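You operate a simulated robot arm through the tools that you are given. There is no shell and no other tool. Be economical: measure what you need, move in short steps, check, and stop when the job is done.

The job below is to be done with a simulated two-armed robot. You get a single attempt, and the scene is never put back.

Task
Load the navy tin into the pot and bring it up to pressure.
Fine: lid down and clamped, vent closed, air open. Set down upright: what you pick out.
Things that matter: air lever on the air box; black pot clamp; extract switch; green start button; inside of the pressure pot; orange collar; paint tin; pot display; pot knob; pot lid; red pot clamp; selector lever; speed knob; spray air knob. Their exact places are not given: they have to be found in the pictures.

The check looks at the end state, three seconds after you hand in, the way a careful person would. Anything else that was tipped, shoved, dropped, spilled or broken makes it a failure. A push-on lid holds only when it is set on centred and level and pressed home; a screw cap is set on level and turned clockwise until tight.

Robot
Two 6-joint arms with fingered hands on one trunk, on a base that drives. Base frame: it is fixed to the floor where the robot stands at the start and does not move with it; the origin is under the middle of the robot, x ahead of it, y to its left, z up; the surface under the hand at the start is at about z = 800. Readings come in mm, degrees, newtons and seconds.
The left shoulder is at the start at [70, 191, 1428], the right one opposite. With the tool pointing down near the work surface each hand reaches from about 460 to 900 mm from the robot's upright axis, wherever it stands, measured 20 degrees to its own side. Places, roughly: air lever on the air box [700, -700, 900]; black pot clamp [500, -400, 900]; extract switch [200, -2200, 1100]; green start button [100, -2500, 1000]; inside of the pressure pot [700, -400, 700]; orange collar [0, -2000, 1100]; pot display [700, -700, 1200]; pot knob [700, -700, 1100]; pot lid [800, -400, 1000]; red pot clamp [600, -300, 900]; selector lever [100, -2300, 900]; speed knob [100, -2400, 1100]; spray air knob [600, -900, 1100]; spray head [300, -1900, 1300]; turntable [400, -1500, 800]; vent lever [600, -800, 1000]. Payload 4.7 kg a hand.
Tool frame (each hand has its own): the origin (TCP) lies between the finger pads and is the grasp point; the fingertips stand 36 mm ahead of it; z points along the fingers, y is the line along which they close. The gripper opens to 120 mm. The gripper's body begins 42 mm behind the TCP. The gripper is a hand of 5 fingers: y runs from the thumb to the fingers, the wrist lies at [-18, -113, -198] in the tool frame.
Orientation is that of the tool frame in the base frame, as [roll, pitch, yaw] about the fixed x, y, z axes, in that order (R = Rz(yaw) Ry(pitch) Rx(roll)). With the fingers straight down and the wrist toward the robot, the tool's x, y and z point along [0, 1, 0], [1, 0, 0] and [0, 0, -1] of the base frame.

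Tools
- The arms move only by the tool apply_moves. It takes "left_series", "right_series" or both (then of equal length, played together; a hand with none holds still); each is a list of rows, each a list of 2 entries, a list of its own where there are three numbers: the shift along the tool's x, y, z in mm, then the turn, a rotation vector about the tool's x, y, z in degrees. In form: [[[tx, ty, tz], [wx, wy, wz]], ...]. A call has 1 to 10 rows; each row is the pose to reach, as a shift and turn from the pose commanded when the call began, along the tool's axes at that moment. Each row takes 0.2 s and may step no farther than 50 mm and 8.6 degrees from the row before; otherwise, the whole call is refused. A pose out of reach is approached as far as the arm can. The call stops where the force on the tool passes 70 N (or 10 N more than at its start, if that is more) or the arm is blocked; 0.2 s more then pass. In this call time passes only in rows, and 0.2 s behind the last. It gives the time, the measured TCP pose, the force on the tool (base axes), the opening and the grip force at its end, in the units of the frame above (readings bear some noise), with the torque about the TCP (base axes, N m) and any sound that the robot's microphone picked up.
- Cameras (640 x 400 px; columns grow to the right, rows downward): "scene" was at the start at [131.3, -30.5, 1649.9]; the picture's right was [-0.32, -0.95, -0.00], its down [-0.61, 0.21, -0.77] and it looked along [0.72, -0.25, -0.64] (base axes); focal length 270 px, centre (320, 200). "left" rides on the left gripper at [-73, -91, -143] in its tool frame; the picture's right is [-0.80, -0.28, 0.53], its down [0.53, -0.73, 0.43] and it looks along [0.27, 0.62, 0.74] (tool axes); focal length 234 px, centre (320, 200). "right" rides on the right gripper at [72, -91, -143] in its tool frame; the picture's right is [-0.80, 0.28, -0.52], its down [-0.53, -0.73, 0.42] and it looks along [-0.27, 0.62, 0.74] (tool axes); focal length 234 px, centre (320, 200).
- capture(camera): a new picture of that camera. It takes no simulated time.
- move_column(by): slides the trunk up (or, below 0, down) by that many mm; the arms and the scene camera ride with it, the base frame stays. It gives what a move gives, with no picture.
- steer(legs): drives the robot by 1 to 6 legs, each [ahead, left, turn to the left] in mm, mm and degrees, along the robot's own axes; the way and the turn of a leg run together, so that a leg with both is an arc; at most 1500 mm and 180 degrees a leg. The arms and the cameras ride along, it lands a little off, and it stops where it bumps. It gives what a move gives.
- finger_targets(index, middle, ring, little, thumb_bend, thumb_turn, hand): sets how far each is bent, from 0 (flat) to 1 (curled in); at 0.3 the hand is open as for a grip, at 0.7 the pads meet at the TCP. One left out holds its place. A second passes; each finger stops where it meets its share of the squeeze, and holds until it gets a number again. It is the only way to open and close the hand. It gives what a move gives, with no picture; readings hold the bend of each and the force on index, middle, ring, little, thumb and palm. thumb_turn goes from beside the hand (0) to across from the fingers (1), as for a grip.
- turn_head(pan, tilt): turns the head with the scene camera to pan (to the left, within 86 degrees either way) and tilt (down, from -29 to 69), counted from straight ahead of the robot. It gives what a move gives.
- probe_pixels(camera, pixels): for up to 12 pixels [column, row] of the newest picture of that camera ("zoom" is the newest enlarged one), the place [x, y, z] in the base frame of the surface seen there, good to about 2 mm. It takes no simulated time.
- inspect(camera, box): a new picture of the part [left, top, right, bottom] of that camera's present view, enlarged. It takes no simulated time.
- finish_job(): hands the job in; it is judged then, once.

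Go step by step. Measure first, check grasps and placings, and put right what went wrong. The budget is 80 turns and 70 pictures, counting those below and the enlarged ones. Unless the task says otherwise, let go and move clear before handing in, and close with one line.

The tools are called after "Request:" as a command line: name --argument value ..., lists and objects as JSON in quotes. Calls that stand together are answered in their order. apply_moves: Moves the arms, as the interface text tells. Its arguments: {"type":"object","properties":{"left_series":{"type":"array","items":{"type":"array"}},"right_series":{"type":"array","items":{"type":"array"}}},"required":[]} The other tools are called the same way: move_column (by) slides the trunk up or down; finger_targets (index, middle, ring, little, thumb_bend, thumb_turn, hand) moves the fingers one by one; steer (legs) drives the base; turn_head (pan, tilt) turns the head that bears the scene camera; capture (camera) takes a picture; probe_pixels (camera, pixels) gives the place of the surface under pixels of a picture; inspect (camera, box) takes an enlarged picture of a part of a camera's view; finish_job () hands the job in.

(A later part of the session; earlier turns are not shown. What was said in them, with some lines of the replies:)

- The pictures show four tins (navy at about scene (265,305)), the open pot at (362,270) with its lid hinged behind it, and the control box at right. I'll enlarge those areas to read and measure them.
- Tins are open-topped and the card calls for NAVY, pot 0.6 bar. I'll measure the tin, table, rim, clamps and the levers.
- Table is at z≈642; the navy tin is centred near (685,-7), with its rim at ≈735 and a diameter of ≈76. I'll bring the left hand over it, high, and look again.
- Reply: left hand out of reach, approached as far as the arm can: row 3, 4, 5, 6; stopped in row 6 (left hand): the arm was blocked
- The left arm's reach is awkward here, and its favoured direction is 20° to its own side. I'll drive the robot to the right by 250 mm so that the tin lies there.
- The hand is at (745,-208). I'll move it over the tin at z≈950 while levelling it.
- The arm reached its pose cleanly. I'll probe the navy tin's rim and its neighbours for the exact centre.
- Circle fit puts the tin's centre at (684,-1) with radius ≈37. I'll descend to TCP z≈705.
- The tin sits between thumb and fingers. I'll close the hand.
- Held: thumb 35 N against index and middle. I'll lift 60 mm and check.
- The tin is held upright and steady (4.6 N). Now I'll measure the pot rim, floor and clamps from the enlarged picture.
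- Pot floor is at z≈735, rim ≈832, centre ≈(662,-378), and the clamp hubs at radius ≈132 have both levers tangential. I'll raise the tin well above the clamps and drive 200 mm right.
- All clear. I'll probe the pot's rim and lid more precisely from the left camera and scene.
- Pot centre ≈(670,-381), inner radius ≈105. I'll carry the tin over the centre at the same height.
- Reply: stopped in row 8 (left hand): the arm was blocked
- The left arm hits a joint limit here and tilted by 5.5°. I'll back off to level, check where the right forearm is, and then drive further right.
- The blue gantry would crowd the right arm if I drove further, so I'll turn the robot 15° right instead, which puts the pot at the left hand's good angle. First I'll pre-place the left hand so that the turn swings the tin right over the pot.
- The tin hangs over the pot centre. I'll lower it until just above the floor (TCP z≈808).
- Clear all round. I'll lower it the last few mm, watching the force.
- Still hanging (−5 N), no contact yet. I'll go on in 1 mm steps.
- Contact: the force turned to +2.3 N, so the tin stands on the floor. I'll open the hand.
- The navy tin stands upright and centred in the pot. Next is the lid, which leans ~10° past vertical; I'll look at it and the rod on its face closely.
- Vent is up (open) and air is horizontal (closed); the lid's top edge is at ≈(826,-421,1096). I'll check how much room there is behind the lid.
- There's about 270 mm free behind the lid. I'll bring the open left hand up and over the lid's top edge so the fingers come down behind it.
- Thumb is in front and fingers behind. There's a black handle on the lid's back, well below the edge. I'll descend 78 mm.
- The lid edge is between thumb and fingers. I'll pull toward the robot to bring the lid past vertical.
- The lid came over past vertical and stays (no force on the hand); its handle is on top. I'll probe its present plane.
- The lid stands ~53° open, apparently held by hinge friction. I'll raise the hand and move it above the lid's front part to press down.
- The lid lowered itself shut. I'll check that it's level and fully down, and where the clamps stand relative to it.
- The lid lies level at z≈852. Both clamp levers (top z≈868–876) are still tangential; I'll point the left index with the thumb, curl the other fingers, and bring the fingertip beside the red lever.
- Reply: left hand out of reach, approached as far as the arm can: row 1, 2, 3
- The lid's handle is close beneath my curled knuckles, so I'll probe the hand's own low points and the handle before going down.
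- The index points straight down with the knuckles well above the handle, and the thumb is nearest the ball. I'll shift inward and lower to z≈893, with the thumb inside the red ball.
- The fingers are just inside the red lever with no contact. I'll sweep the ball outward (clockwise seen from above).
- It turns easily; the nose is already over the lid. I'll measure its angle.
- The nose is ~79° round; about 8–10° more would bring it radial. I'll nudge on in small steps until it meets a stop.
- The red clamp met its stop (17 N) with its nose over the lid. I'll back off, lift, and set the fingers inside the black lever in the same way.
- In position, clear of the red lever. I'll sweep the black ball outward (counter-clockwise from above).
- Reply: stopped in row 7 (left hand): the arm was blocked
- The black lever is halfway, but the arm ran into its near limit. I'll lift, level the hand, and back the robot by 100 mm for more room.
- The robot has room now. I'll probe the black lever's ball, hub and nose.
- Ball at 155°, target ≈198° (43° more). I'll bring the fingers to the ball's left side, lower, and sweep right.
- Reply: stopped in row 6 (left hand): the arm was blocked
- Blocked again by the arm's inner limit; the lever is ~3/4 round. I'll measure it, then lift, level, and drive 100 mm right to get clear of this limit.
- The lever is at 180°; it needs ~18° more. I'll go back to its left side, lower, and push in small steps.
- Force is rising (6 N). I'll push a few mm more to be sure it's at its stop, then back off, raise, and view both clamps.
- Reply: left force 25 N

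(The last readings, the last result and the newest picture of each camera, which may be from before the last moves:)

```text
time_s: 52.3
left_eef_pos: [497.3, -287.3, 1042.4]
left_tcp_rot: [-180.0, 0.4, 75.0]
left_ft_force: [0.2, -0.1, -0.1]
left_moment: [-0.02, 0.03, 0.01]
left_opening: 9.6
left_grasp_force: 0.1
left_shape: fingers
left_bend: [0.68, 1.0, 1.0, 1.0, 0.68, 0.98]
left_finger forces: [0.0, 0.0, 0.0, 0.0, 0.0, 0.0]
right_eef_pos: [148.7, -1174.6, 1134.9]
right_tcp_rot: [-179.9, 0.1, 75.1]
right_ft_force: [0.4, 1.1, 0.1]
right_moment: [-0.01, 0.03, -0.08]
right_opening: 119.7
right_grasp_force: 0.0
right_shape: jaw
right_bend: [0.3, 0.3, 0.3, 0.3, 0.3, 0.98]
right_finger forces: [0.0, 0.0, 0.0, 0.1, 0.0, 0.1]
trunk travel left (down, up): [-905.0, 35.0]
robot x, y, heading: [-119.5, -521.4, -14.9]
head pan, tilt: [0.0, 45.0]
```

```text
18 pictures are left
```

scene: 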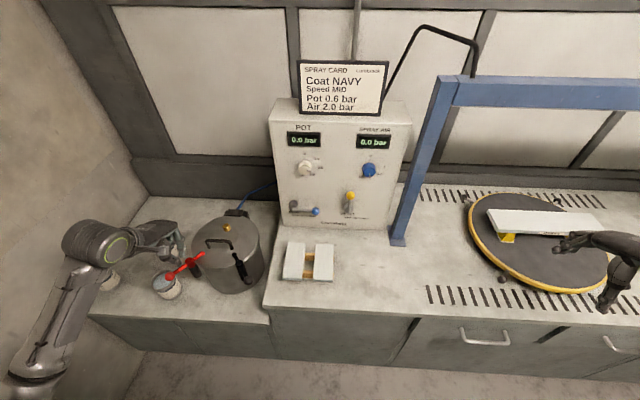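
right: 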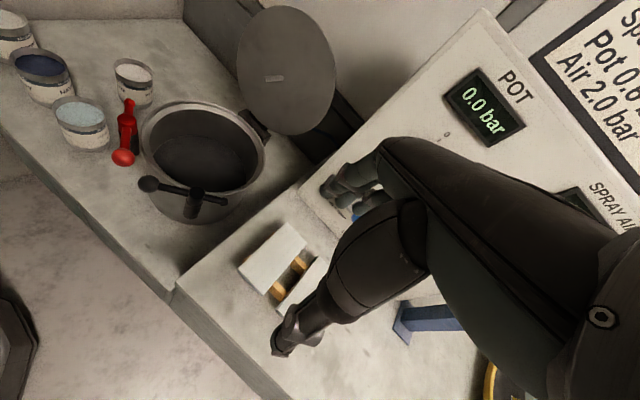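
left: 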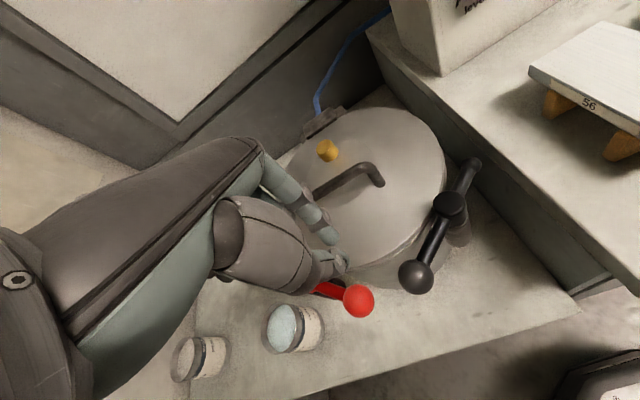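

Both clamps are turned in over the lid at their stops. Next come the box controls with the right hand: I'll pull the left hand in and drive left so that the panel lies at the right hand's good angle.

Request:
apply_moves --left_series '[[[-40, 0, -40], [0, 0, 0]], [[-80, 0, -80], [0, 0, 0]], [[-110, 0, -100], [0, 0, 0]]]'

Request:
steer --legs '[[0, 215, 0]]'

Request:
turn_head --pan -25 --tilt 32

Request:
inspect --camera "scene" --box '[200, 80, 480, 255]'

```text
refused: row 1 steps farther than a row can; nothing moved
```

```text
time_s: 53.9
left_eef_pos: [551.0, -85.8, 1043.2]
left_tcp_rot: [180.0, 0.1, 74.9]
left_ft_force: [-0.8, -0.3, 0.2]
left_moment: [0.04, 0.02, 0.0]
left_opening: 9.6
left_grasp_force: 0.2
left_shape: fingers
left_bend: [0.68, 1.0, 1.0, 1.0, 0.68, 0.98]
left_finger forces: [0.0, 0.1, 0.1, 0.0, 0.0, 0.0]
right_eef_pos: [202.8, -974.3, 1131.0]
right_tcp_rot: [-179.9, -0.1, 75.2]
right_ft_force: [-0.2, -0.4, -0.3]
right_moment: [0.03, 0.01, -0.02]
right_opening: 119.6
right_grasp_force: 0.1
right_shape: jaw
right_bend: [0.3, 0.3, 0.3, 0.3, 0.3, 0.98]
right_finger forces: [0.0, 0.0, 0.0, 0.0, 0.1, 0.0]
trunk travel left (down, up): [-905.0, 35.0]
robot x, y, heading: [-66.1, -321.0, -15.1]
head pan, tilt: [0.0, 45.0]
```

```text
time_s: 54.8
left_eef_pos: [551.1, -83.6, 1041.3]
left_tcp_rot: [179.9, 0.2, 75.0]
left_ft_force: [-0.7, 0.0, -1.3]
left_moment: [-0.04, 0.01, 0.0]
left_opening: 10.1
left_grasp_force: 0.1
left_shape: fingers
left_bend: [0.68, 1.0, 1.0, 1.0, 0.68, 0.98]
left_finger forces: [0.0, 0.0, 0.0, 0.0, 0.0, 0.1]
right_eef_pos: [203.8, -971.7, 1133.5]
right_tcp_rot: [180.0, 0.0, 75.2]
right_ft_force: [0.2, 0.5, 0.0]
right_moment: [-0.01, -0.01, 0.02]
right_opening: 119.4
right_grasp_force: 0.0
right_shape: jaw
right_bend: [0.3, 0.3, 0.3, 0.3, 0.3, 0.98]
right_finger forces: [0.1, 0.1, 0.1, 0.0, 0.0, 0.1]
trunk travel left (down, up): [-905.0, 35.0]
robot x, y, heading: [-66.6, -318.3, -14.9]
head pan, tilt: [-25.0, 32.0]
```

```text
2.29 times, centred on (340, 168) of scene
```

zoom: 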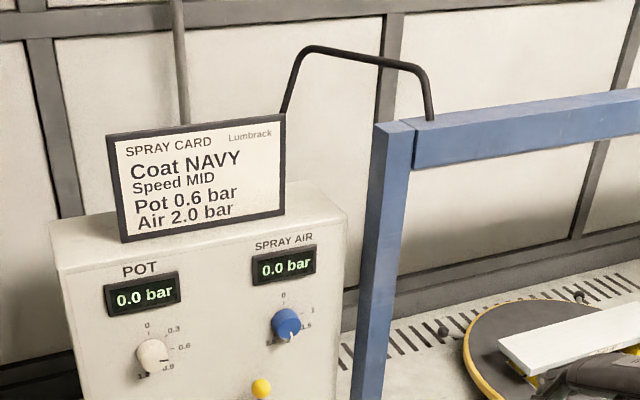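

Nothing bumped. I'll tilt down to get the whole panel, and shape the right hand as a pointer.

Request:
turn_head --pan -20 --tilt 42

Request:
finger_targets --hand "right" --index 0.68 --middle 1.0 --ring 1.0 --little 1.0 --thumb_bend 0.68

Request:
inspect --camera "scene" --box '[230, 120, 430, 245]'

```text
time_s: 55.5
left_eef_pos: [550.0, -85.8, 1043.0]
left_tcp_rot: [180.0, 0.2, 74.9]
left_ft_force: [0.6, -1.0, 0.3]
left_moment: [-0.02, 0.0, 0.02]
left_opening: 9.6
left_grasp_force: 0.1
left_shape: fingers
left_bend: [0.68, 1.0, 1.0, 1.0, 0.68, 0.98]
left_finger forces: [0.0, 0.0, 0.0, 0.0, 0.0, 0.0]
right_eef_pos: [204.0, -972.3, 1132.5]
right_tcp_rot: [-180.0, 0.0, 75.1]
right_ft_force: [0.6, 0.7, 0.1]
right_moment: [0.04, 0.03, -0.02]
right_opening: 119.8
right_grasp_force: 0.0
right_shape: jaw
right_bend: [0.3, 0.3, 0.3, 0.3, 0.3, 0.98]
right_finger forces: [0.1, 0.0, 0.0, 0.1, 0.0, 0.2]
trunk travel left (down, up): [-905.0, 35.0]
robot x, y, heading: [-68.7, -318.4, -15.0]
head pan, tilt: [-20.0, 42.0]
```

```text
time_s: 56.5
left_eef_pos: [551.1, -84.9, 1040.5]
left_tcp_rot: [-180.0, 0.3, 74.9]
left_ft_force: [0.6, -0.5, -0.4]
left_moment: [-0.04, 0.01, -0.03]
left_opening: 9.6
left_grasp_force: 0.1
left_shape: fingers
left_bend: [0.68, 1.0, 1.0, 1.0, 0.68, 0.98]
left_finger forces: [0.0, 0.0, 0.0, 0.0, 0.0, 0.0]
right_eef_pos: [204.2, -971.7, 1133.1]
right_tcp_rot: [180.0, 0.0, 75.2]
right_ft_force: [-0.1, -0.6, 0.1]
right_moment: [0.03, -0.01, -0.02]
right_opening: 10.4
right_grasp_force: 0.1
right_shape: fingers
right_bend: [0.68, 1.0, 1.0, 1.0, 0.68, 0.98]
right_finger forces: [0.0, 0.1, 0.0, 0.1, 0.1, 0.0]
trunk travel left (down, up): [-905.0, 35.0]
robot x, y, heading: [-64.6, -321.3, -14.9]
head pan, tilt: [-20.0, 42.0]
```

```text
3.20 times, centred on (330, 182) of scene
```

zoom: 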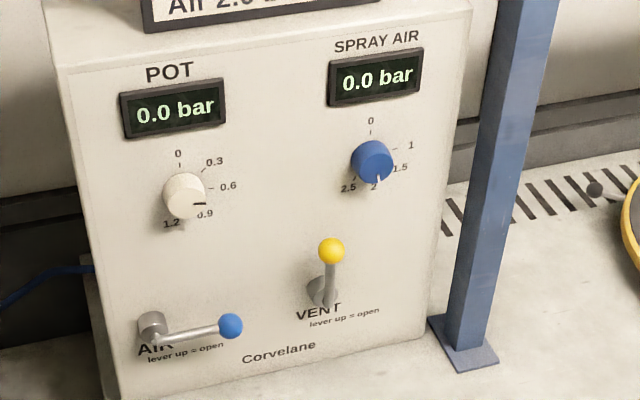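

The pot knob's dash looks near 0.6; the display will tell once air is on. I'll probe the levers and the panel face.

Request:
probe_pixels --camera "zoom" --pixels '[[152, 325], [190, 333], [230, 325], [115, 340], [250, 330], [230, 375], [331, 249], [331, 275], [322, 292], [290, 270], [380, 280], [186, 205]]'

```text
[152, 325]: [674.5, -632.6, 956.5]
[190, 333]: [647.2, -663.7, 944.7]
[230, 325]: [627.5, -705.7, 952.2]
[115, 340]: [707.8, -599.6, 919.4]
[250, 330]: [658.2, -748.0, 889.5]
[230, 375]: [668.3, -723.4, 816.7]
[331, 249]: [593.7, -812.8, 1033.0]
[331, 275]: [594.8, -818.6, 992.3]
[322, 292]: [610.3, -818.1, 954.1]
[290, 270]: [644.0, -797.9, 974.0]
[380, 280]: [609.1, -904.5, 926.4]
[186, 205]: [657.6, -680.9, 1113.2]
```

Panel face slopes as x≈658+0.324·(y+748), with the lever balls ≈31 mm off it. I'll bring the right hand to a standoff before the vent lever, tilting the fingers 40° toward the panel.

Request:
apply_moves --right_series '[[[28, 22, 7], [-4, 0, 0]], [[57, 44, 15], [-8, 0, 0]], [[85, 67, 22], [-12, 0, 0]], [[114, 89, 29], [-16, 0, 0]], [[142, 111, 37], [-20, 0, 0]], [[170, 133, 44], [-24, 0, 0]], [[199, 155, 51], [-28, 0, 0]], [[227, 178, 58], [-32, 0, 0]], [[256, 200, 66], [-36, 0, 0]], [[284, 222, 73], [-40, 0, 0]]]'

Request:
capture --camera "right"

```text
time_s: 58.7
left_eef_pos: [550.9, -83.6, 1041.9]
left_tcp_rot: [180.0, 0.3, 74.8]
left_ft_force: [-0.1, -0.3, -0.6]
left_moment: [0.02, 0.05, -0.06]
left_opening: 9.8
left_grasp_force: 0.0
left_shape: fingers
left_bend: [0.68, 1.0, 1.0, 1.0, 0.68, 0.98]
left_finger forces: [0.1, 0.0, 0.0, 0.1, 0.1, 0.0]
right_eef_pos: [492.2, -753.4, 1057.7]
right_tcp_rot: [140.1, 0.1, 75.2]
right_ft_force: [-0.3, -0.9, -0.1]
right_moment: [-0.06, 0.03, -0.05]
right_opening: 9.6
right_grasp_force: 0.1
right_shape: fingers
right_bend: [0.68, 1.0, 1.0, 1.0, 0.68, 0.98]
right_finger forces: [0.0, 0.0, 0.1, 0.0, 0.0, 0.0]
trunk travel left (down, up): [-905.0, 35.0]
robot x, y, heading: [-63.7, -317.0, -15.0]
head pan, tilt: [-20.0, 42.0]
```

```text
15 pictures are left
```

right: 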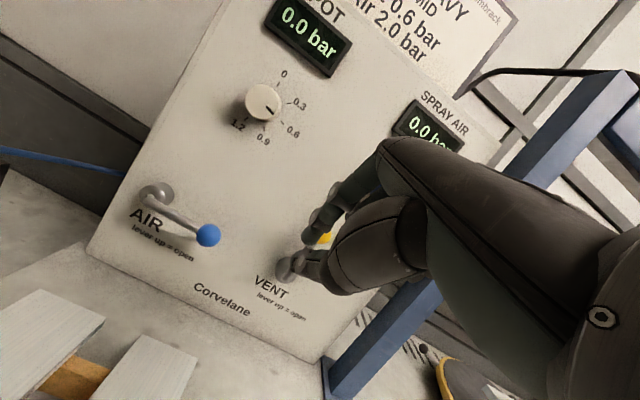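

Seen head-on, the pot knob's mark points at 0.6, as the card asks. I'll probe my fingertips and the vent hub to calibrate.

Request:
inspect --camera "right" --box '[230, 170, 390, 310]'

Request:
probe_pixels --camera "right" --pixels '[[313, 235], [318, 222], [305, 255], [312, 270], [285, 268], [327, 238], [305, 245], [208, 235], [155, 193]]'

```text
2.86 times, centred on (310, 240) of right
```

zoom: 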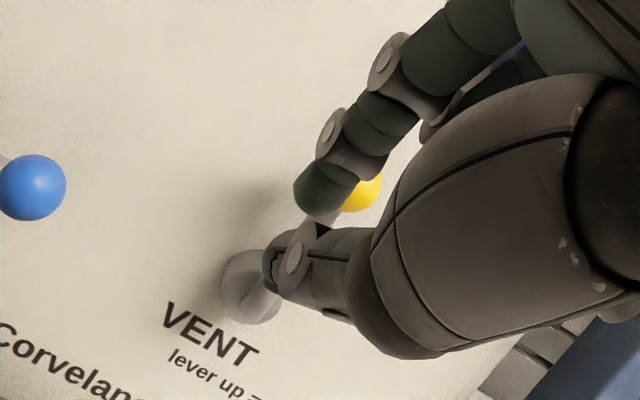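

```text
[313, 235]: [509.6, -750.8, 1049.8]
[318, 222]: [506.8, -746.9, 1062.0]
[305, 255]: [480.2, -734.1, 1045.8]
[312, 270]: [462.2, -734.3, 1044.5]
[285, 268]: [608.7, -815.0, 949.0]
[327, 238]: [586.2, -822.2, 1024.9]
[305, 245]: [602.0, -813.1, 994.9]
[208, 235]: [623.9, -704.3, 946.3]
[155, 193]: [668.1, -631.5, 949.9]
```

Calibrated: the index tip is ≈18 ahead and 14 below the TCP, and the vent hub is ≈(603,-818,945) with its ball at z≈1027. I'll approach to the left of the lever.

Request:
apply_moves --right_series '[[[4, 18, 33], [0, 0, 0]], [[8, 36, 66], [0, 0, 0]], [[10, 54, 100], [0, 0, 0]]]'

Request:
inspect --camera "right" --box '[200, 150, 400, 320]'

```text
time_s: 59.5
left_eef_pos: [552.4, -85.7, 1040.9]
left_tcp_rot: [180.0, 0.3, 75.0]
left_ft_force: [0.6, -0.9, -0.4]
left_moment: [0.05, 0.02, -0.01]
left_opening: 9.6
left_grasp_force: 0.1
left_shape: fingers
left_bend: [0.68, 1.0, 1.0, 1.0, 0.68, 0.98]
left_finger forces: [0.0, 0.1, 0.0, 0.1, 0.0, 0.0]
right_eef_pos: [596.5, -771.6, 1016.7]
right_tcp_rot: [140.0, 0.0, 75.2]
right_ft_force: [0.1, -0.1, -0.3]
right_moment: [0.02, -0.04, 0.01]
right_opening: 10.0
right_grasp_force: 0.1
right_shape: fingers
right_bend: [0.68, 1.0, 1.0, 1.0, 0.68, 0.98]
right_finger forces: [0.1, 0.1, 0.0, 0.1, 0.0, 0.0]
trunk travel left (down, up): [-905.0, 35.0]
robot x, y, heading: [-66.8, -316.5, -14.8]
head pan, tilt: [-20.0, 42.0]
```

```text
2.35 times, centred on (300, 235) of right
```

zoom: 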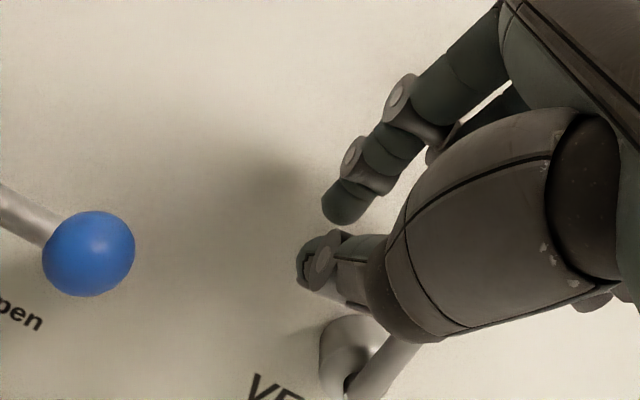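

Nothing is touching and the vent lever is just right of the fingers. I'll sweep it right and down.

Request:
apply_moves --right_series '[[[-29, -3.1, 1.3], [0, 0, 0]], [[-48, -2.5, -0.8], [0, 0, 0]], [[-66, -5.8, 1.6], [0, 0, 0]], [[-82, -12.9, 8.8], [0, 0, 0]], [[-91, -20.2, 17], [0, 0, 0]], [[-97, -28.8, 26.7], [0, 0, 0]]]'

Request:
inspect --camera "scene" --box '[230, 120, 430, 245]'

```text
time_s: 60.9
left_eef_pos: [550.8, -84.2, 1042.5]
left_tcp_rot: [-179.9, 0.2, 74.8]
left_ft_force: [0.7, 0.7, -0.5]
left_moment: [0.0, 0.0, 0.0]
left_opening: 9.9
left_grasp_force: 0.1
left_shape: fingers
left_bend: [0.68, 1.0, 1.0, 1.0, 0.68, 0.98]
left_finger forces: [0.0, 0.0, 0.0, 0.0, 0.1, 0.1]
right_eef_pos: [565.3, -865.2, 980.2]
right_tcp_rot: [140.1, 0.1, 75.1]
right_ft_force: [-1.8, 2.7, 1.2]
right_moment: [0.12, 0.04, 0.08]
right_opening: 10.4
right_grasp_force: 1.9
right_shape: fingers
right_bend: [0.68, 1.0, 1.0, 1.0, 0.68, 0.97]
right_finger forces: [0.0, 0.0, 0.1, 0.0, 3.0, 0.1]
trunk travel left (down, up): [-905.0, 35.0]
robot x, y, heading: [-67.8, -317.7, -15.0]
head pan, tilt: [-20.0, 42.0]
```

```text
3.20 times, centred on (330, 182) of scene
```

zoom: 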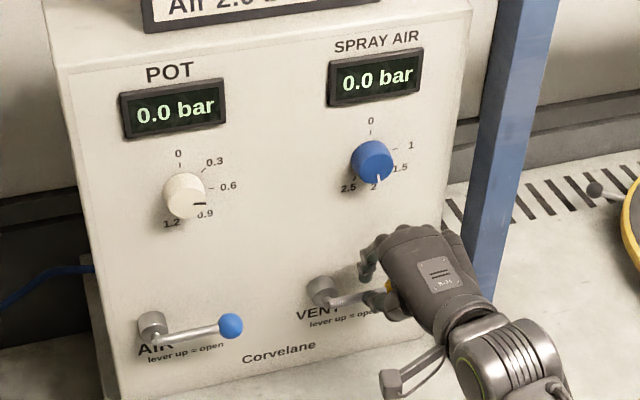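

The vent lever is nearly horizontal. I'll push down a little more to its stop.

Request:
apply_moves --right_series '[[[0, -3.2, 3.8], [0, 0, 0]], [[0, -6.4, 7.7], [0, 0, 0]], [[0, -9, 10.7], [0, 0, 0]], [[0, -11.6, 13.8], [0, 0, 0]]]'

```text
time_s: 61.9
left_eef_pos: [546.0, -81.7, 1044.8]
left_tcp_rot: [179.8, 0.3, 75.0]
left_ft_force: [-0.2, -0.4, -0.1]
left_moment: [0.02, -0.02, -0.01]
left_opening: 9.7
left_grasp_force: 0.0
left_shape: fingers
left_bend: [0.68, 1.0, 1.0, 1.0, 0.68, 0.98]
left_finger forces: [0.0, 0.1, 0.0, 0.1, 0.1, 0.0]
right_eef_pos: [561.1, -861.5, 965.6]
right_tcp_rot: [139.5, 0.2, 75.2]
right_ft_force: [-25.5, 7.6, 23.2]
right_moment: [0.26, 0.23, 0.23]
right_opening: 3.0
right_grasp_force: 16.8
right_shape: fingers
right_bend: [0.68, 1.0, 1.0, 1.0, 0.73, 0.97]
right_finger forces: [0.6, 0.0, 0.0, 0.0, 32.5, 0.0]
trunk travel left (down, up): [-905.0, 35.0]
robot x, y, heading: [-63.5, -318.3, -15.0]
head pan, tilt: [-20.0, 42.0]
```

Vent lever hit its stop (32 N); vent is closed. I'll lift off, retreat, and look at what lies in front of the air lever.

Request:
apply_moves --right_series '[[[3, 16, -19], [0, 0, 0]], [[3, -14, -45], [0, 0, 0]], [[3, -45, -70], [0, 0, 0]], [[10, -75, -95], [0, 0, 0]]]'

Request:
capture --camera "scene"

Request:
capture --camera "right"

```text
time_s: 62.9
left_eef_pos: [551.9, -83.3, 1042.3]
left_tcp_rot: [-180.0, 0.2, 75.0]
left_ft_force: [-1.0, 0.4, 0.5]
left_moment: [-0.01, 0.03, 0.0]
left_opening: 9.8
left_grasp_force: 0.1
left_shape: fingers
left_bend: [0.68, 1.0, 1.0, 1.0, 0.68, 0.98]
left_finger forces: [0.1, 0.0, 0.0, 0.0, 0.1, 0.0]
right_eef_pos: [451.3, -824.0, 986.2]
right_tcp_rot: [140.0, 0.0, 75.4]
right_ft_force: [-0.3, -0.5, 0.0]
right_moment: [-0.02, 0.02, 0.0]
right_opening: 9.9
right_grasp_force: 0.0
right_shape: fingers
right_bend: [0.68, 1.0, 1.0, 1.0, 0.68, 0.98]
right_finger forces: [0.0, 0.0, 0.0, 0.1, 0.0, 0.0]
trunk travel left (down, up): [-905.0, 35.0]
robot x, y, heading: [-64.7, -314.3, -15.2]
head pan, tilt: [-20.0, 42.0]
```

```text
11 pictures are left
```

scene: 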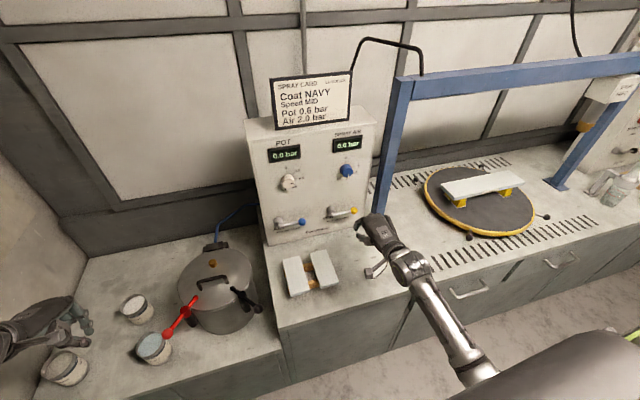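

```text
10 pictures are left
```

right: 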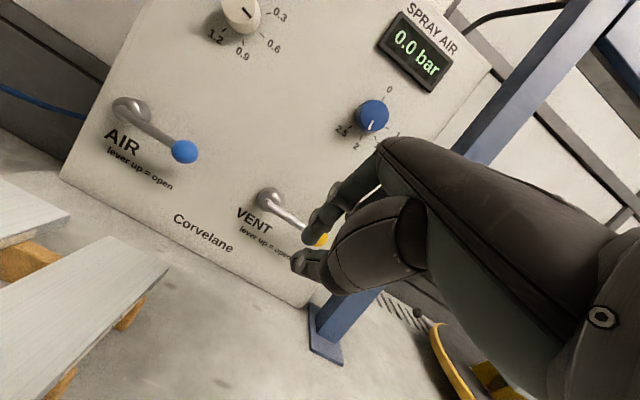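

Vent now lies parallel to the air lever (closed). I'll probe the boards in front and the air lever again.

Request:
probe_pixels --camera "scene" --pixels '[[297, 275], [288, 262], [303, 293], [326, 268], [318, 252], [337, 285], [301, 221], [276, 224]]'

Request:
probe_pixels --camera "right" --pixels '[[183, 151], [155, 130], [130, 108], [140, 120], [200, 180]]'

```text
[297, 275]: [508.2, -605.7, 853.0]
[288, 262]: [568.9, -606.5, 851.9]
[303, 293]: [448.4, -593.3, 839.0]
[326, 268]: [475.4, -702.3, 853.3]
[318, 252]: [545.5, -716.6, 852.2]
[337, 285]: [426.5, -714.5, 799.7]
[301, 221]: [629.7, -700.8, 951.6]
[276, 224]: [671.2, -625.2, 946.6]
```

```text
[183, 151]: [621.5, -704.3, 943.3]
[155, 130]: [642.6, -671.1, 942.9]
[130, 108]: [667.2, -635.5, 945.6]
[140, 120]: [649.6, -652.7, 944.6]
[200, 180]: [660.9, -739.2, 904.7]
```

The boards' tops are at z 853, so I must stay above them. To lift the air lever from beneath I'll straighten the index so it points forward, and look at it.

Request:
finger_targets --hand "right" --index 0.0

Request:
capture --camera "right"

```text
time_s: 63.9
left_eef_pos: [550.5, -84.2, 1041.6]
left_tcp_rot: [-179.9, 0.2, 75.0]
left_ft_force: [-0.1, 0.0, 0.2]
left_moment: [-0.01, -0.01, 0.01]
left_opening: 9.7
left_grasp_force: 0.0
left_shape: fingers
left_bend: [0.68, 1.0, 1.0, 1.0, 0.68, 0.98]
left_finger forces: [0.0, 0.0, 0.1, 0.1, 0.0, 0.1]
right_eef_pos: [451.1, -824.0, 984.6]
right_tcp_rot: [140.0, 0.1, 75.2]
right_ft_force: [-0.1, 0.2, -1.0]
right_moment: [-0.04, -0.05, -0.03]
right_opening: 117.6
right_grasp_force: 0.2
right_shape: fingers
right_bend: [0.0, 1.0, 1.0, 1.0, 0.68, 0.98]
right_finger forces: [0.1, 0.0, 0.0, 0.1, 0.0, 0.0]
trunk travel left (down, up): [-905.0, 35.0]
robot x, y, heading: [-69.7, -319.4, -15.0]
head pan, tilt: [-20.0, 42.0]
```

```text
9 pictures are left
```

right: 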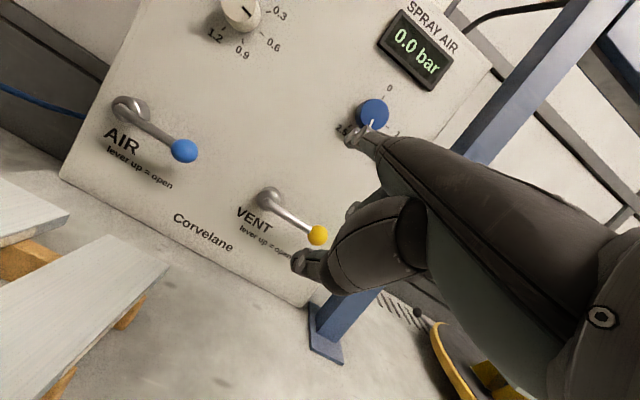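

Request:
probe_pixels --camera "right" --pixels '[[351, 141], [351, 132], [362, 135], [370, 145], [376, 155], [378, 168], [300, 262], [318, 234]]'

Request:
inspect --camera "scene" --box '[330, 190, 440, 290]'

```text
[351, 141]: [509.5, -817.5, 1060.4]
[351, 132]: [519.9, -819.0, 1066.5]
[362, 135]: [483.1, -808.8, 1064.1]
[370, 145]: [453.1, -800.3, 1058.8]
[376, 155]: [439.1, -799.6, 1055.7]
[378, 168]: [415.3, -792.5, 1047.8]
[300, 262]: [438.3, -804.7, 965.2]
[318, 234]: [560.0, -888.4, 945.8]
```

```text
4.00 times, centred on (385, 240) of scene
```

zoom: 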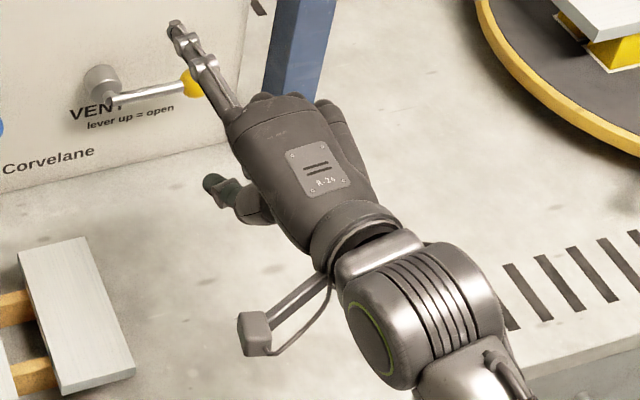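

At 40° tilt the straight index points level, about 79 mm above the TCP, so the hand would ride low over the boards. I'll fold the thumb aside, and yaw the hand left with less tilt so it comes in beside the boards, then measure the finger again.

Request:
finger_targets --hand "right" --thumb_bend 0.0 --thumb_turn 0.0

Request:
apply_moves --right_series '[[[0, 0, 0], [2.9, 2.7, -4.2]], [[0, 0, 0], [5.9, 5.4, -8.4]], [[0, 0, 0], [8.8, 8.1, -12.7]], [[0, 0, 0], [11.8, 10.8, -16.9]], [[0, 0, 0], [14.75, 13.5, -21.1]]]'

Request:
capture --camera "right"

```text
time_s: 64.9
left_eef_pos: [551.6, -84.7, 1041.4]
left_tcp_rot: [180.0, 0.2, 74.9]
left_ft_force: [0.5, -1.0, 0.1]
left_moment: [0.0, 0.02, 0.0]
left_opening: 9.5
left_grasp_force: 0.1
left_shape: fingers
left_bend: [0.68, 1.0, 1.0, 1.0, 0.68, 0.98]
left_finger forces: [0.1, 0.1, 0.0, 0.1, 0.0, 0.0]
right_eef_pos: [451.5, -825.1, 985.6]
right_tcp_rot: [140.0, 0.0, 75.2]
right_ft_force: [-0.1, 0.2, -0.6]
right_moment: [0.0, 0.01, 0.03]
right_opening: 203.2
right_grasp_force: 0.1
right_shape: fingers
right_bend: [0.0, 1.0, 1.0, 1.0, 0.0, 0.0]
right_finger forces: [0.0, 0.0, 0.0, 0.0, 0.0, 0.0]
trunk travel left (down, up): [-905.0, 35.0]
robot x, y, heading: [-62.7, -313.5, -14.8]
head pan, tilt: [-20.0, 42.0]
```

```text
time_s: 66.1
left_eef_pos: [552.5, -85.8, 1042.1]
left_tcp_rot: [179.8, 0.2, 74.9]
left_ft_force: [-0.2, 0.0, -0.5]
left_moment: [0.01, -0.02, 0.02]
left_opening: 9.7
left_grasp_force: 0.0
left_shape: fingers
left_bend: [0.68, 1.0, 1.0, 1.0, 0.68, 0.98]
left_finger forces: [0.0, 0.0, 0.0, 0.0, 0.0, 0.1]
right_eef_pos: [453.5, -823.9, 985.2]
right_tcp_rot: [155.0, -0.1, 100.2]
right_ft_force: [-0.2, -0.6, 0.5]
right_moment: [0.01, 0.0, 0.0]
right_opening: 203.2
right_grasp_force: 0.1
right_shape: fingers
right_bend: [0.0, 1.0, 1.0, 1.0, 0.0, 0.0]
right_finger forces: [0.0, 0.0, 0.0, 0.0, 0.0, 0.0]
trunk travel left (down, up): [-905.0, 35.0]
robot x, y, heading: [-66.6, -321.7, -15.0]
head pan, tilt: [-20.0, 42.0]
```

```text
7 pictures are left
```

right: 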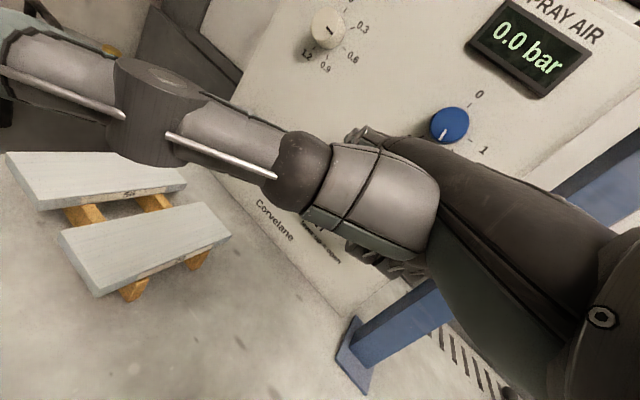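

The thumb now sticks out to the left. I'll probe it and the index tip before going on.

Request:
probe_pixels --camera "right" --pixels '[[300, 170], [160, 110], [60, 80], [20, 60], [352, 133], [365, 130], [372, 138], [350, 240], [390, 262], [235, 130]]'

```text
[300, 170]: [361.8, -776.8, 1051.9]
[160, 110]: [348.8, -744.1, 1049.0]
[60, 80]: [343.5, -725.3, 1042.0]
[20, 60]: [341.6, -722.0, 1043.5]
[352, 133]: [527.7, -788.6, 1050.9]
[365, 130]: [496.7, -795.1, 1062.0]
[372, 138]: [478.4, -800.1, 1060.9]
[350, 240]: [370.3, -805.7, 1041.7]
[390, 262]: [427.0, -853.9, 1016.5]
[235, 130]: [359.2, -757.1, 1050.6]
```

The thumb is out of the way (high and back), and the index tip sits at (+76,+29,+63) from the TCP, nearly level. I'll come down to the right of the blue ball, clear of the boards, then slide the finger under the air lever.

Request:
apply_moves --right_series '[[[9, 20, 27], [0, 0, 0]], [[18, 40, 54], [0, 0, 0]], [[27, 60, 80], [0, 0, 0]], [[35.7, 80.5, 107], [0, 0, 0]], [[35.7, 69, 130], [0, 0, 0]], [[35.7, 58, 154], [0, 0, 0]], [[35.7, 47.9, 176.8], [0, 0, 0]]]'

Request:
inspect --camera "scene" --box '[250, 180, 400, 300]'

```text
time_s: 67.7
left_eef_pos: [548.4, -83.9, 1044.7]
left_tcp_rot: [179.8, 0.3, 74.9]
left_ft_force: [0.0, 0.1, 0.1]
left_moment: [-0.02, 0.01, 0.01]
left_opening: 9.5
left_grasp_force: 0.1
left_shape: fingers
left_bend: [0.68, 1.0, 1.0, 1.0, 0.68, 0.98]
left_finger forces: [0.0, 0.1, 0.0, 0.0, 0.0, 0.0]
right_eef_pos: [561.9, -765.5, 847.4]
right_tcp_rot: [154.9, 0.0, 100.3]
right_ft_force: [-17.1, 4.6, 5.7]
right_moment: [-0.02, -1.78, 1.21]
right_opening: 199.1
right_grasp_force: 9.0
right_shape: fingers
right_bend: [0.0, 1.0, 1.0, 1.0, 0.0, 0.0]
right_finger forces: [17.9, 0.1, 0.0, 0.0, 0.0, 0.0]
trunk travel left (down, up): [-905.0, 35.0]
robot x, y, heading: [-63.0, -314.5, -15.1]
head pan, tilt: [-20.0, 42.0]
```

```text
3.33 times, centred on (325, 240) of scene
```

zoom: 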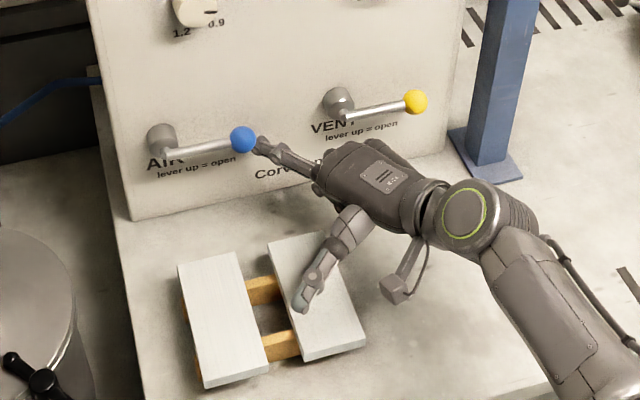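

The fingertip touched the panel (17 N). I'll back off 12 mm, then slide left under the ball.

Request:
apply_moves --right_series '[[[5.6, -9.6, -4.5], [0, 0, 0]], [[21, -2, -1], [0, 0, 0]], [[37, 5.5, 2.5], [0, 0, 0]], [[52.2, 12.9, 6], [0, 0, 0]]]'

Request:
inspect --camera "scene" --box '[250, 180, 400, 300]'

```text
time_s: 68.7
left_eef_pos: [551.6, -84.5, 1043.2]
left_tcp_rot: [180.0, 0.2, 75.0]
left_ft_force: [-0.1, 0.2, -0.1]
left_moment: [0.01, -0.02, -0.01]
left_opening: 9.8
left_grasp_force: 0.0
left_shape: fingers
left_bend: [0.68, 1.0, 1.0, 1.0, 0.68, 0.98]
left_finger forces: [0.0, 0.0, 0.0, 0.0, 0.1, 0.0]
right_eef_pos: [567.3, -712.8, 846.0]
right_tcp_rot: [155.0, 0.0, 100.2]
right_ft_force: [-0.8, 0.4, 0.3]
right_moment: [0.01, -0.02, 0.02]
right_opening: 203.5
right_grasp_force: 0.0
right_shape: fingers
right_bend: [0.0, 1.0, 1.0, 1.0, 0.0, 0.0]
right_finger forces: [0.0, 0.0, 0.1, 0.0, 0.0, 0.0]
trunk travel left (down, up): [-905.0, 35.0]
robot x, y, heading: [-65.7, -315.7, -15.0]
head pan, tilt: [-20.0, 42.0]
```

```text
3.33 times, centred on (325, 240) of scene
```

zoom: 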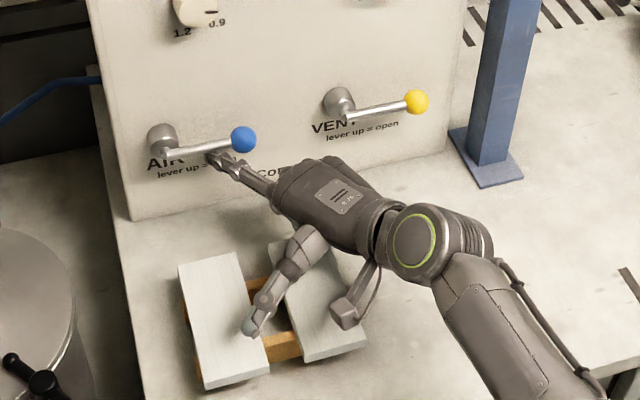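

The finger is beneath the air lever with no contact. I'll lift along the lever's arc.

Request:
apply_moves --right_series '[[[0, 6.8, -14.5], [0, 0, 0]], [[-0.5, 16.2, -35.5], [0, 0, 0]], [[5.8, 28.6, -54], [0, 0, 0]], [[18.3, 42.6, -68.4], [0, 0, 0]], [[30.7, 53, -75], [0, 0, 0]], [[45, 62.7, -77.8], [0, 0, 0]]]'

Request:
inspect --camera "scene" --box '[240, 130, 400, 250]'

```text
time_s: 70.1
left_eef_pos: [550.5, -85.3, 1041.6]
left_tcp_rot: [180.0, 0.2, 74.9]
left_ft_force: [0.5, -0.3, 0.6]
left_moment: [0.02, 0.03, -0.03]
left_opening: 9.6
left_grasp_force: 0.2
left_shape: fingers
left_bend: [0.68, 1.0, 1.0, 1.0, 0.68, 0.98]
left_finger forces: [0.0, 0.0, 0.1, 0.0, 0.0, 0.0]
right_eef_pos: [582.7, -666.9, 943.8]
right_tcp_rot: [155.2, -0.1, 100.2]
right_ft_force: [-1.5, -3.8, -2.5]
right_moment: [0.2, 0.11, -0.29]
right_opening: 204.5
right_grasp_force: 2.5
right_shape: fingers
right_bend: [0.01, 1.0, 1.0, 1.0, 0.0, 0.0]
right_finger forces: [4.9, 0.0, 0.1, 0.0, 0.0, 0.0]
trunk travel left (down, up): [-905.0, 35.0]
robot x, y, heading: [-64.5, -319.7, -14.9]
head pan, tilt: [-20.0, 42.0]
```

```text
3.33 times, centred on (320, 190) of scene
```

zoom: 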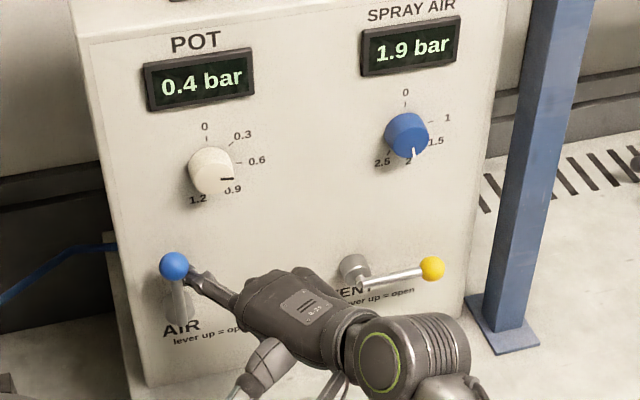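

The air lever is up and pot pressure is rising (0.4 bar). I'll nudge it to its stop.

Request:
apply_moves --right_series '[[[4, 2.3, 0], [0, 0, 0]], [[8, 4.6, 0], [0, 0, 0]], [[11, 6.3, 0], [0, 0, 0]]]'

```text
time_s: 70.9
left_eef_pos: [550.8, -87.9, 1044.2]
left_tcp_rot: [-179.9, 0.0, 74.8]
left_ft_force: [0.4, 0.2, -0.2]
left_moment: [-0.02, 0.0, 0.0]
left_opening: 9.8
left_grasp_force: 0.0
left_shape: fingers
left_bend: [0.68, 1.0, 1.0, 1.0, 0.68, 0.98]
left_finger forces: [0.1, 0.1, 0.0, 0.1, 0.0, 0.0]
right_eef_pos: [586.2, -657.3, 945.1]
right_tcp_rot: [155.0, -0.2, 100.1]
right_ft_force: [-11.8, -17.0, -6.9]
right_moment: [0.94, -0.32, -0.95]
right_opening: 207.8
right_grasp_force: 11.1
right_shape: fingers
right_bend: [0.03, 1.0, 1.0, 1.0, 0.0, 0.0]
right_finger forces: [22.6, 0.0, 0.0, 0.0, 0.0, 0.0]
trunk travel left (down, up): [-905.0, 35.0]
robot x, y, heading: [-67.9, -318.2, -15.2]
head pan, tilt: [-20.0, 42.0]
```

It's at its stop (22 N). I'll move right, back off clear, and check the display and the pot.

Request:
apply_moves --right_series '[[[-20, -10, 0], [0, 0, 0]], [[-25, -45, -17], [0, 0, 0]], [[-25, -80, -34], [0, 0, 0]], [[-25, -95, -74], [0, 0, 0]], [[-25, -105, -115], [0, 0, 0]]]'

Request:
inspect --camera "scene" --box '[110, 100, 430, 300]'

```text
time_s: 72.1
left_eef_pos: [550.5, -84.8, 1042.6]
left_tcp_rot: [179.8, 0.2, 75.0]
left_ft_force: [0.7, -0.2, 0.4]
left_moment: [0.04, 0.0, 0.0]
left_opening: 9.7
left_grasp_force: 0.0
left_shape: fingers
left_bend: [0.68, 1.0, 1.0, 1.0, 0.68, 0.98]
left_finger forces: [0.0, 0.1, 0.0, 0.0, 0.1, 0.0]
right_eef_pos: [449.2, -703.3, 1004.4]
right_tcp_rot: [154.9, -0.2, 100.3]
right_ft_force: [-0.4, 0.3, 0.0]
right_moment: [0.0, -0.04, 0.0]
right_opening: 203.6
right_grasp_force: 0.0
right_shape: fingers
right_bend: [0.0, 1.0, 1.0, 1.0, 0.0, 0.0]
right_finger forces: [0.1, 0.0, 0.0, 0.0, 0.0, 0.0]
trunk travel left (down, up): [-905.0, 35.0]
robot x, y, heading: [-65.7, -318.7, -14.9]
head pan, tilt: [-20.0, 42.0]
```

```text
2.00 times, centred on (270, 200) of scene
```

zoom: 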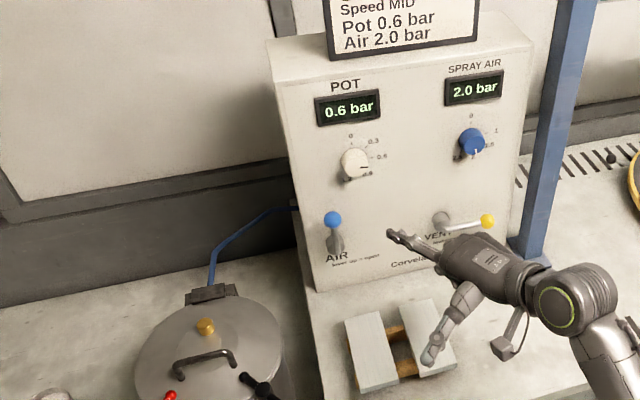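

The pot reads 0.6 bar and spray air 2.0 bar, matching the card. I'll let a little time pass and take a last wide look to confirm that the reading holds and all else stands.

Request:
turn_head --pan -8 --tilt 42

Request:
inspect --camera "scene" --box '[60, 60, 460, 310]'

```text
time_s: 72.9
left_eef_pos: [551.4, -84.8, 1042.6]
left_tcp_rot: [180.0, 0.2, 74.9]
left_ft_force: [0.7, -0.5, 0.1]
left_moment: [-0.03, 0.03, 0.0]
left_opening: 9.9
left_grasp_force: 0.1
left_shape: fingers
left_bend: [0.68, 1.0, 1.0, 1.0, 0.68, 0.98]
left_finger forces: [0.0, 0.0, 0.0, 0.1, 0.1, 0.0]
right_eef_pos: [450.9, -702.8, 1003.5]
right_tcp_rot: [155.0, -0.1, 100.1]
right_ft_force: [0.2, -0.5, -0.6]
right_moment: [0.01, -0.03, 0.03]
right_opening: 203.2
right_grasp_force: 0.1
right_shape: fingers
right_bend: [0.0, 1.0, 1.0, 1.0, 0.0, 0.0]
right_finger forces: [0.0, 0.0, 0.1, 0.1, 0.0, 0.1]
trunk travel left (down, up): [-905.0, 35.0]
robot x, y, heading: [-66.4, -317.4, -15.0]
head pan, tilt: [-8.0, 42.0]
```

```text
1.60 times, centred on (260, 185) of scene
```

zoom: 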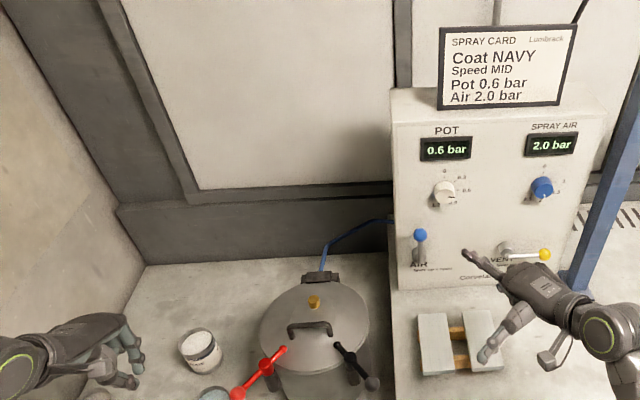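

The reading holds at 0.6 bar, the lid is clamped on both sides, the vent is closed and the air is open. Both hands are clear and nothing has been disturbed, so I'm handing in.

Request:
finish_job

```text
The job is handed in.
```

The navy tin is standing upright in the pot, the lid is down with both clamps on, the vent is closed, the air is open, and the pot display reads 0.6 bar.
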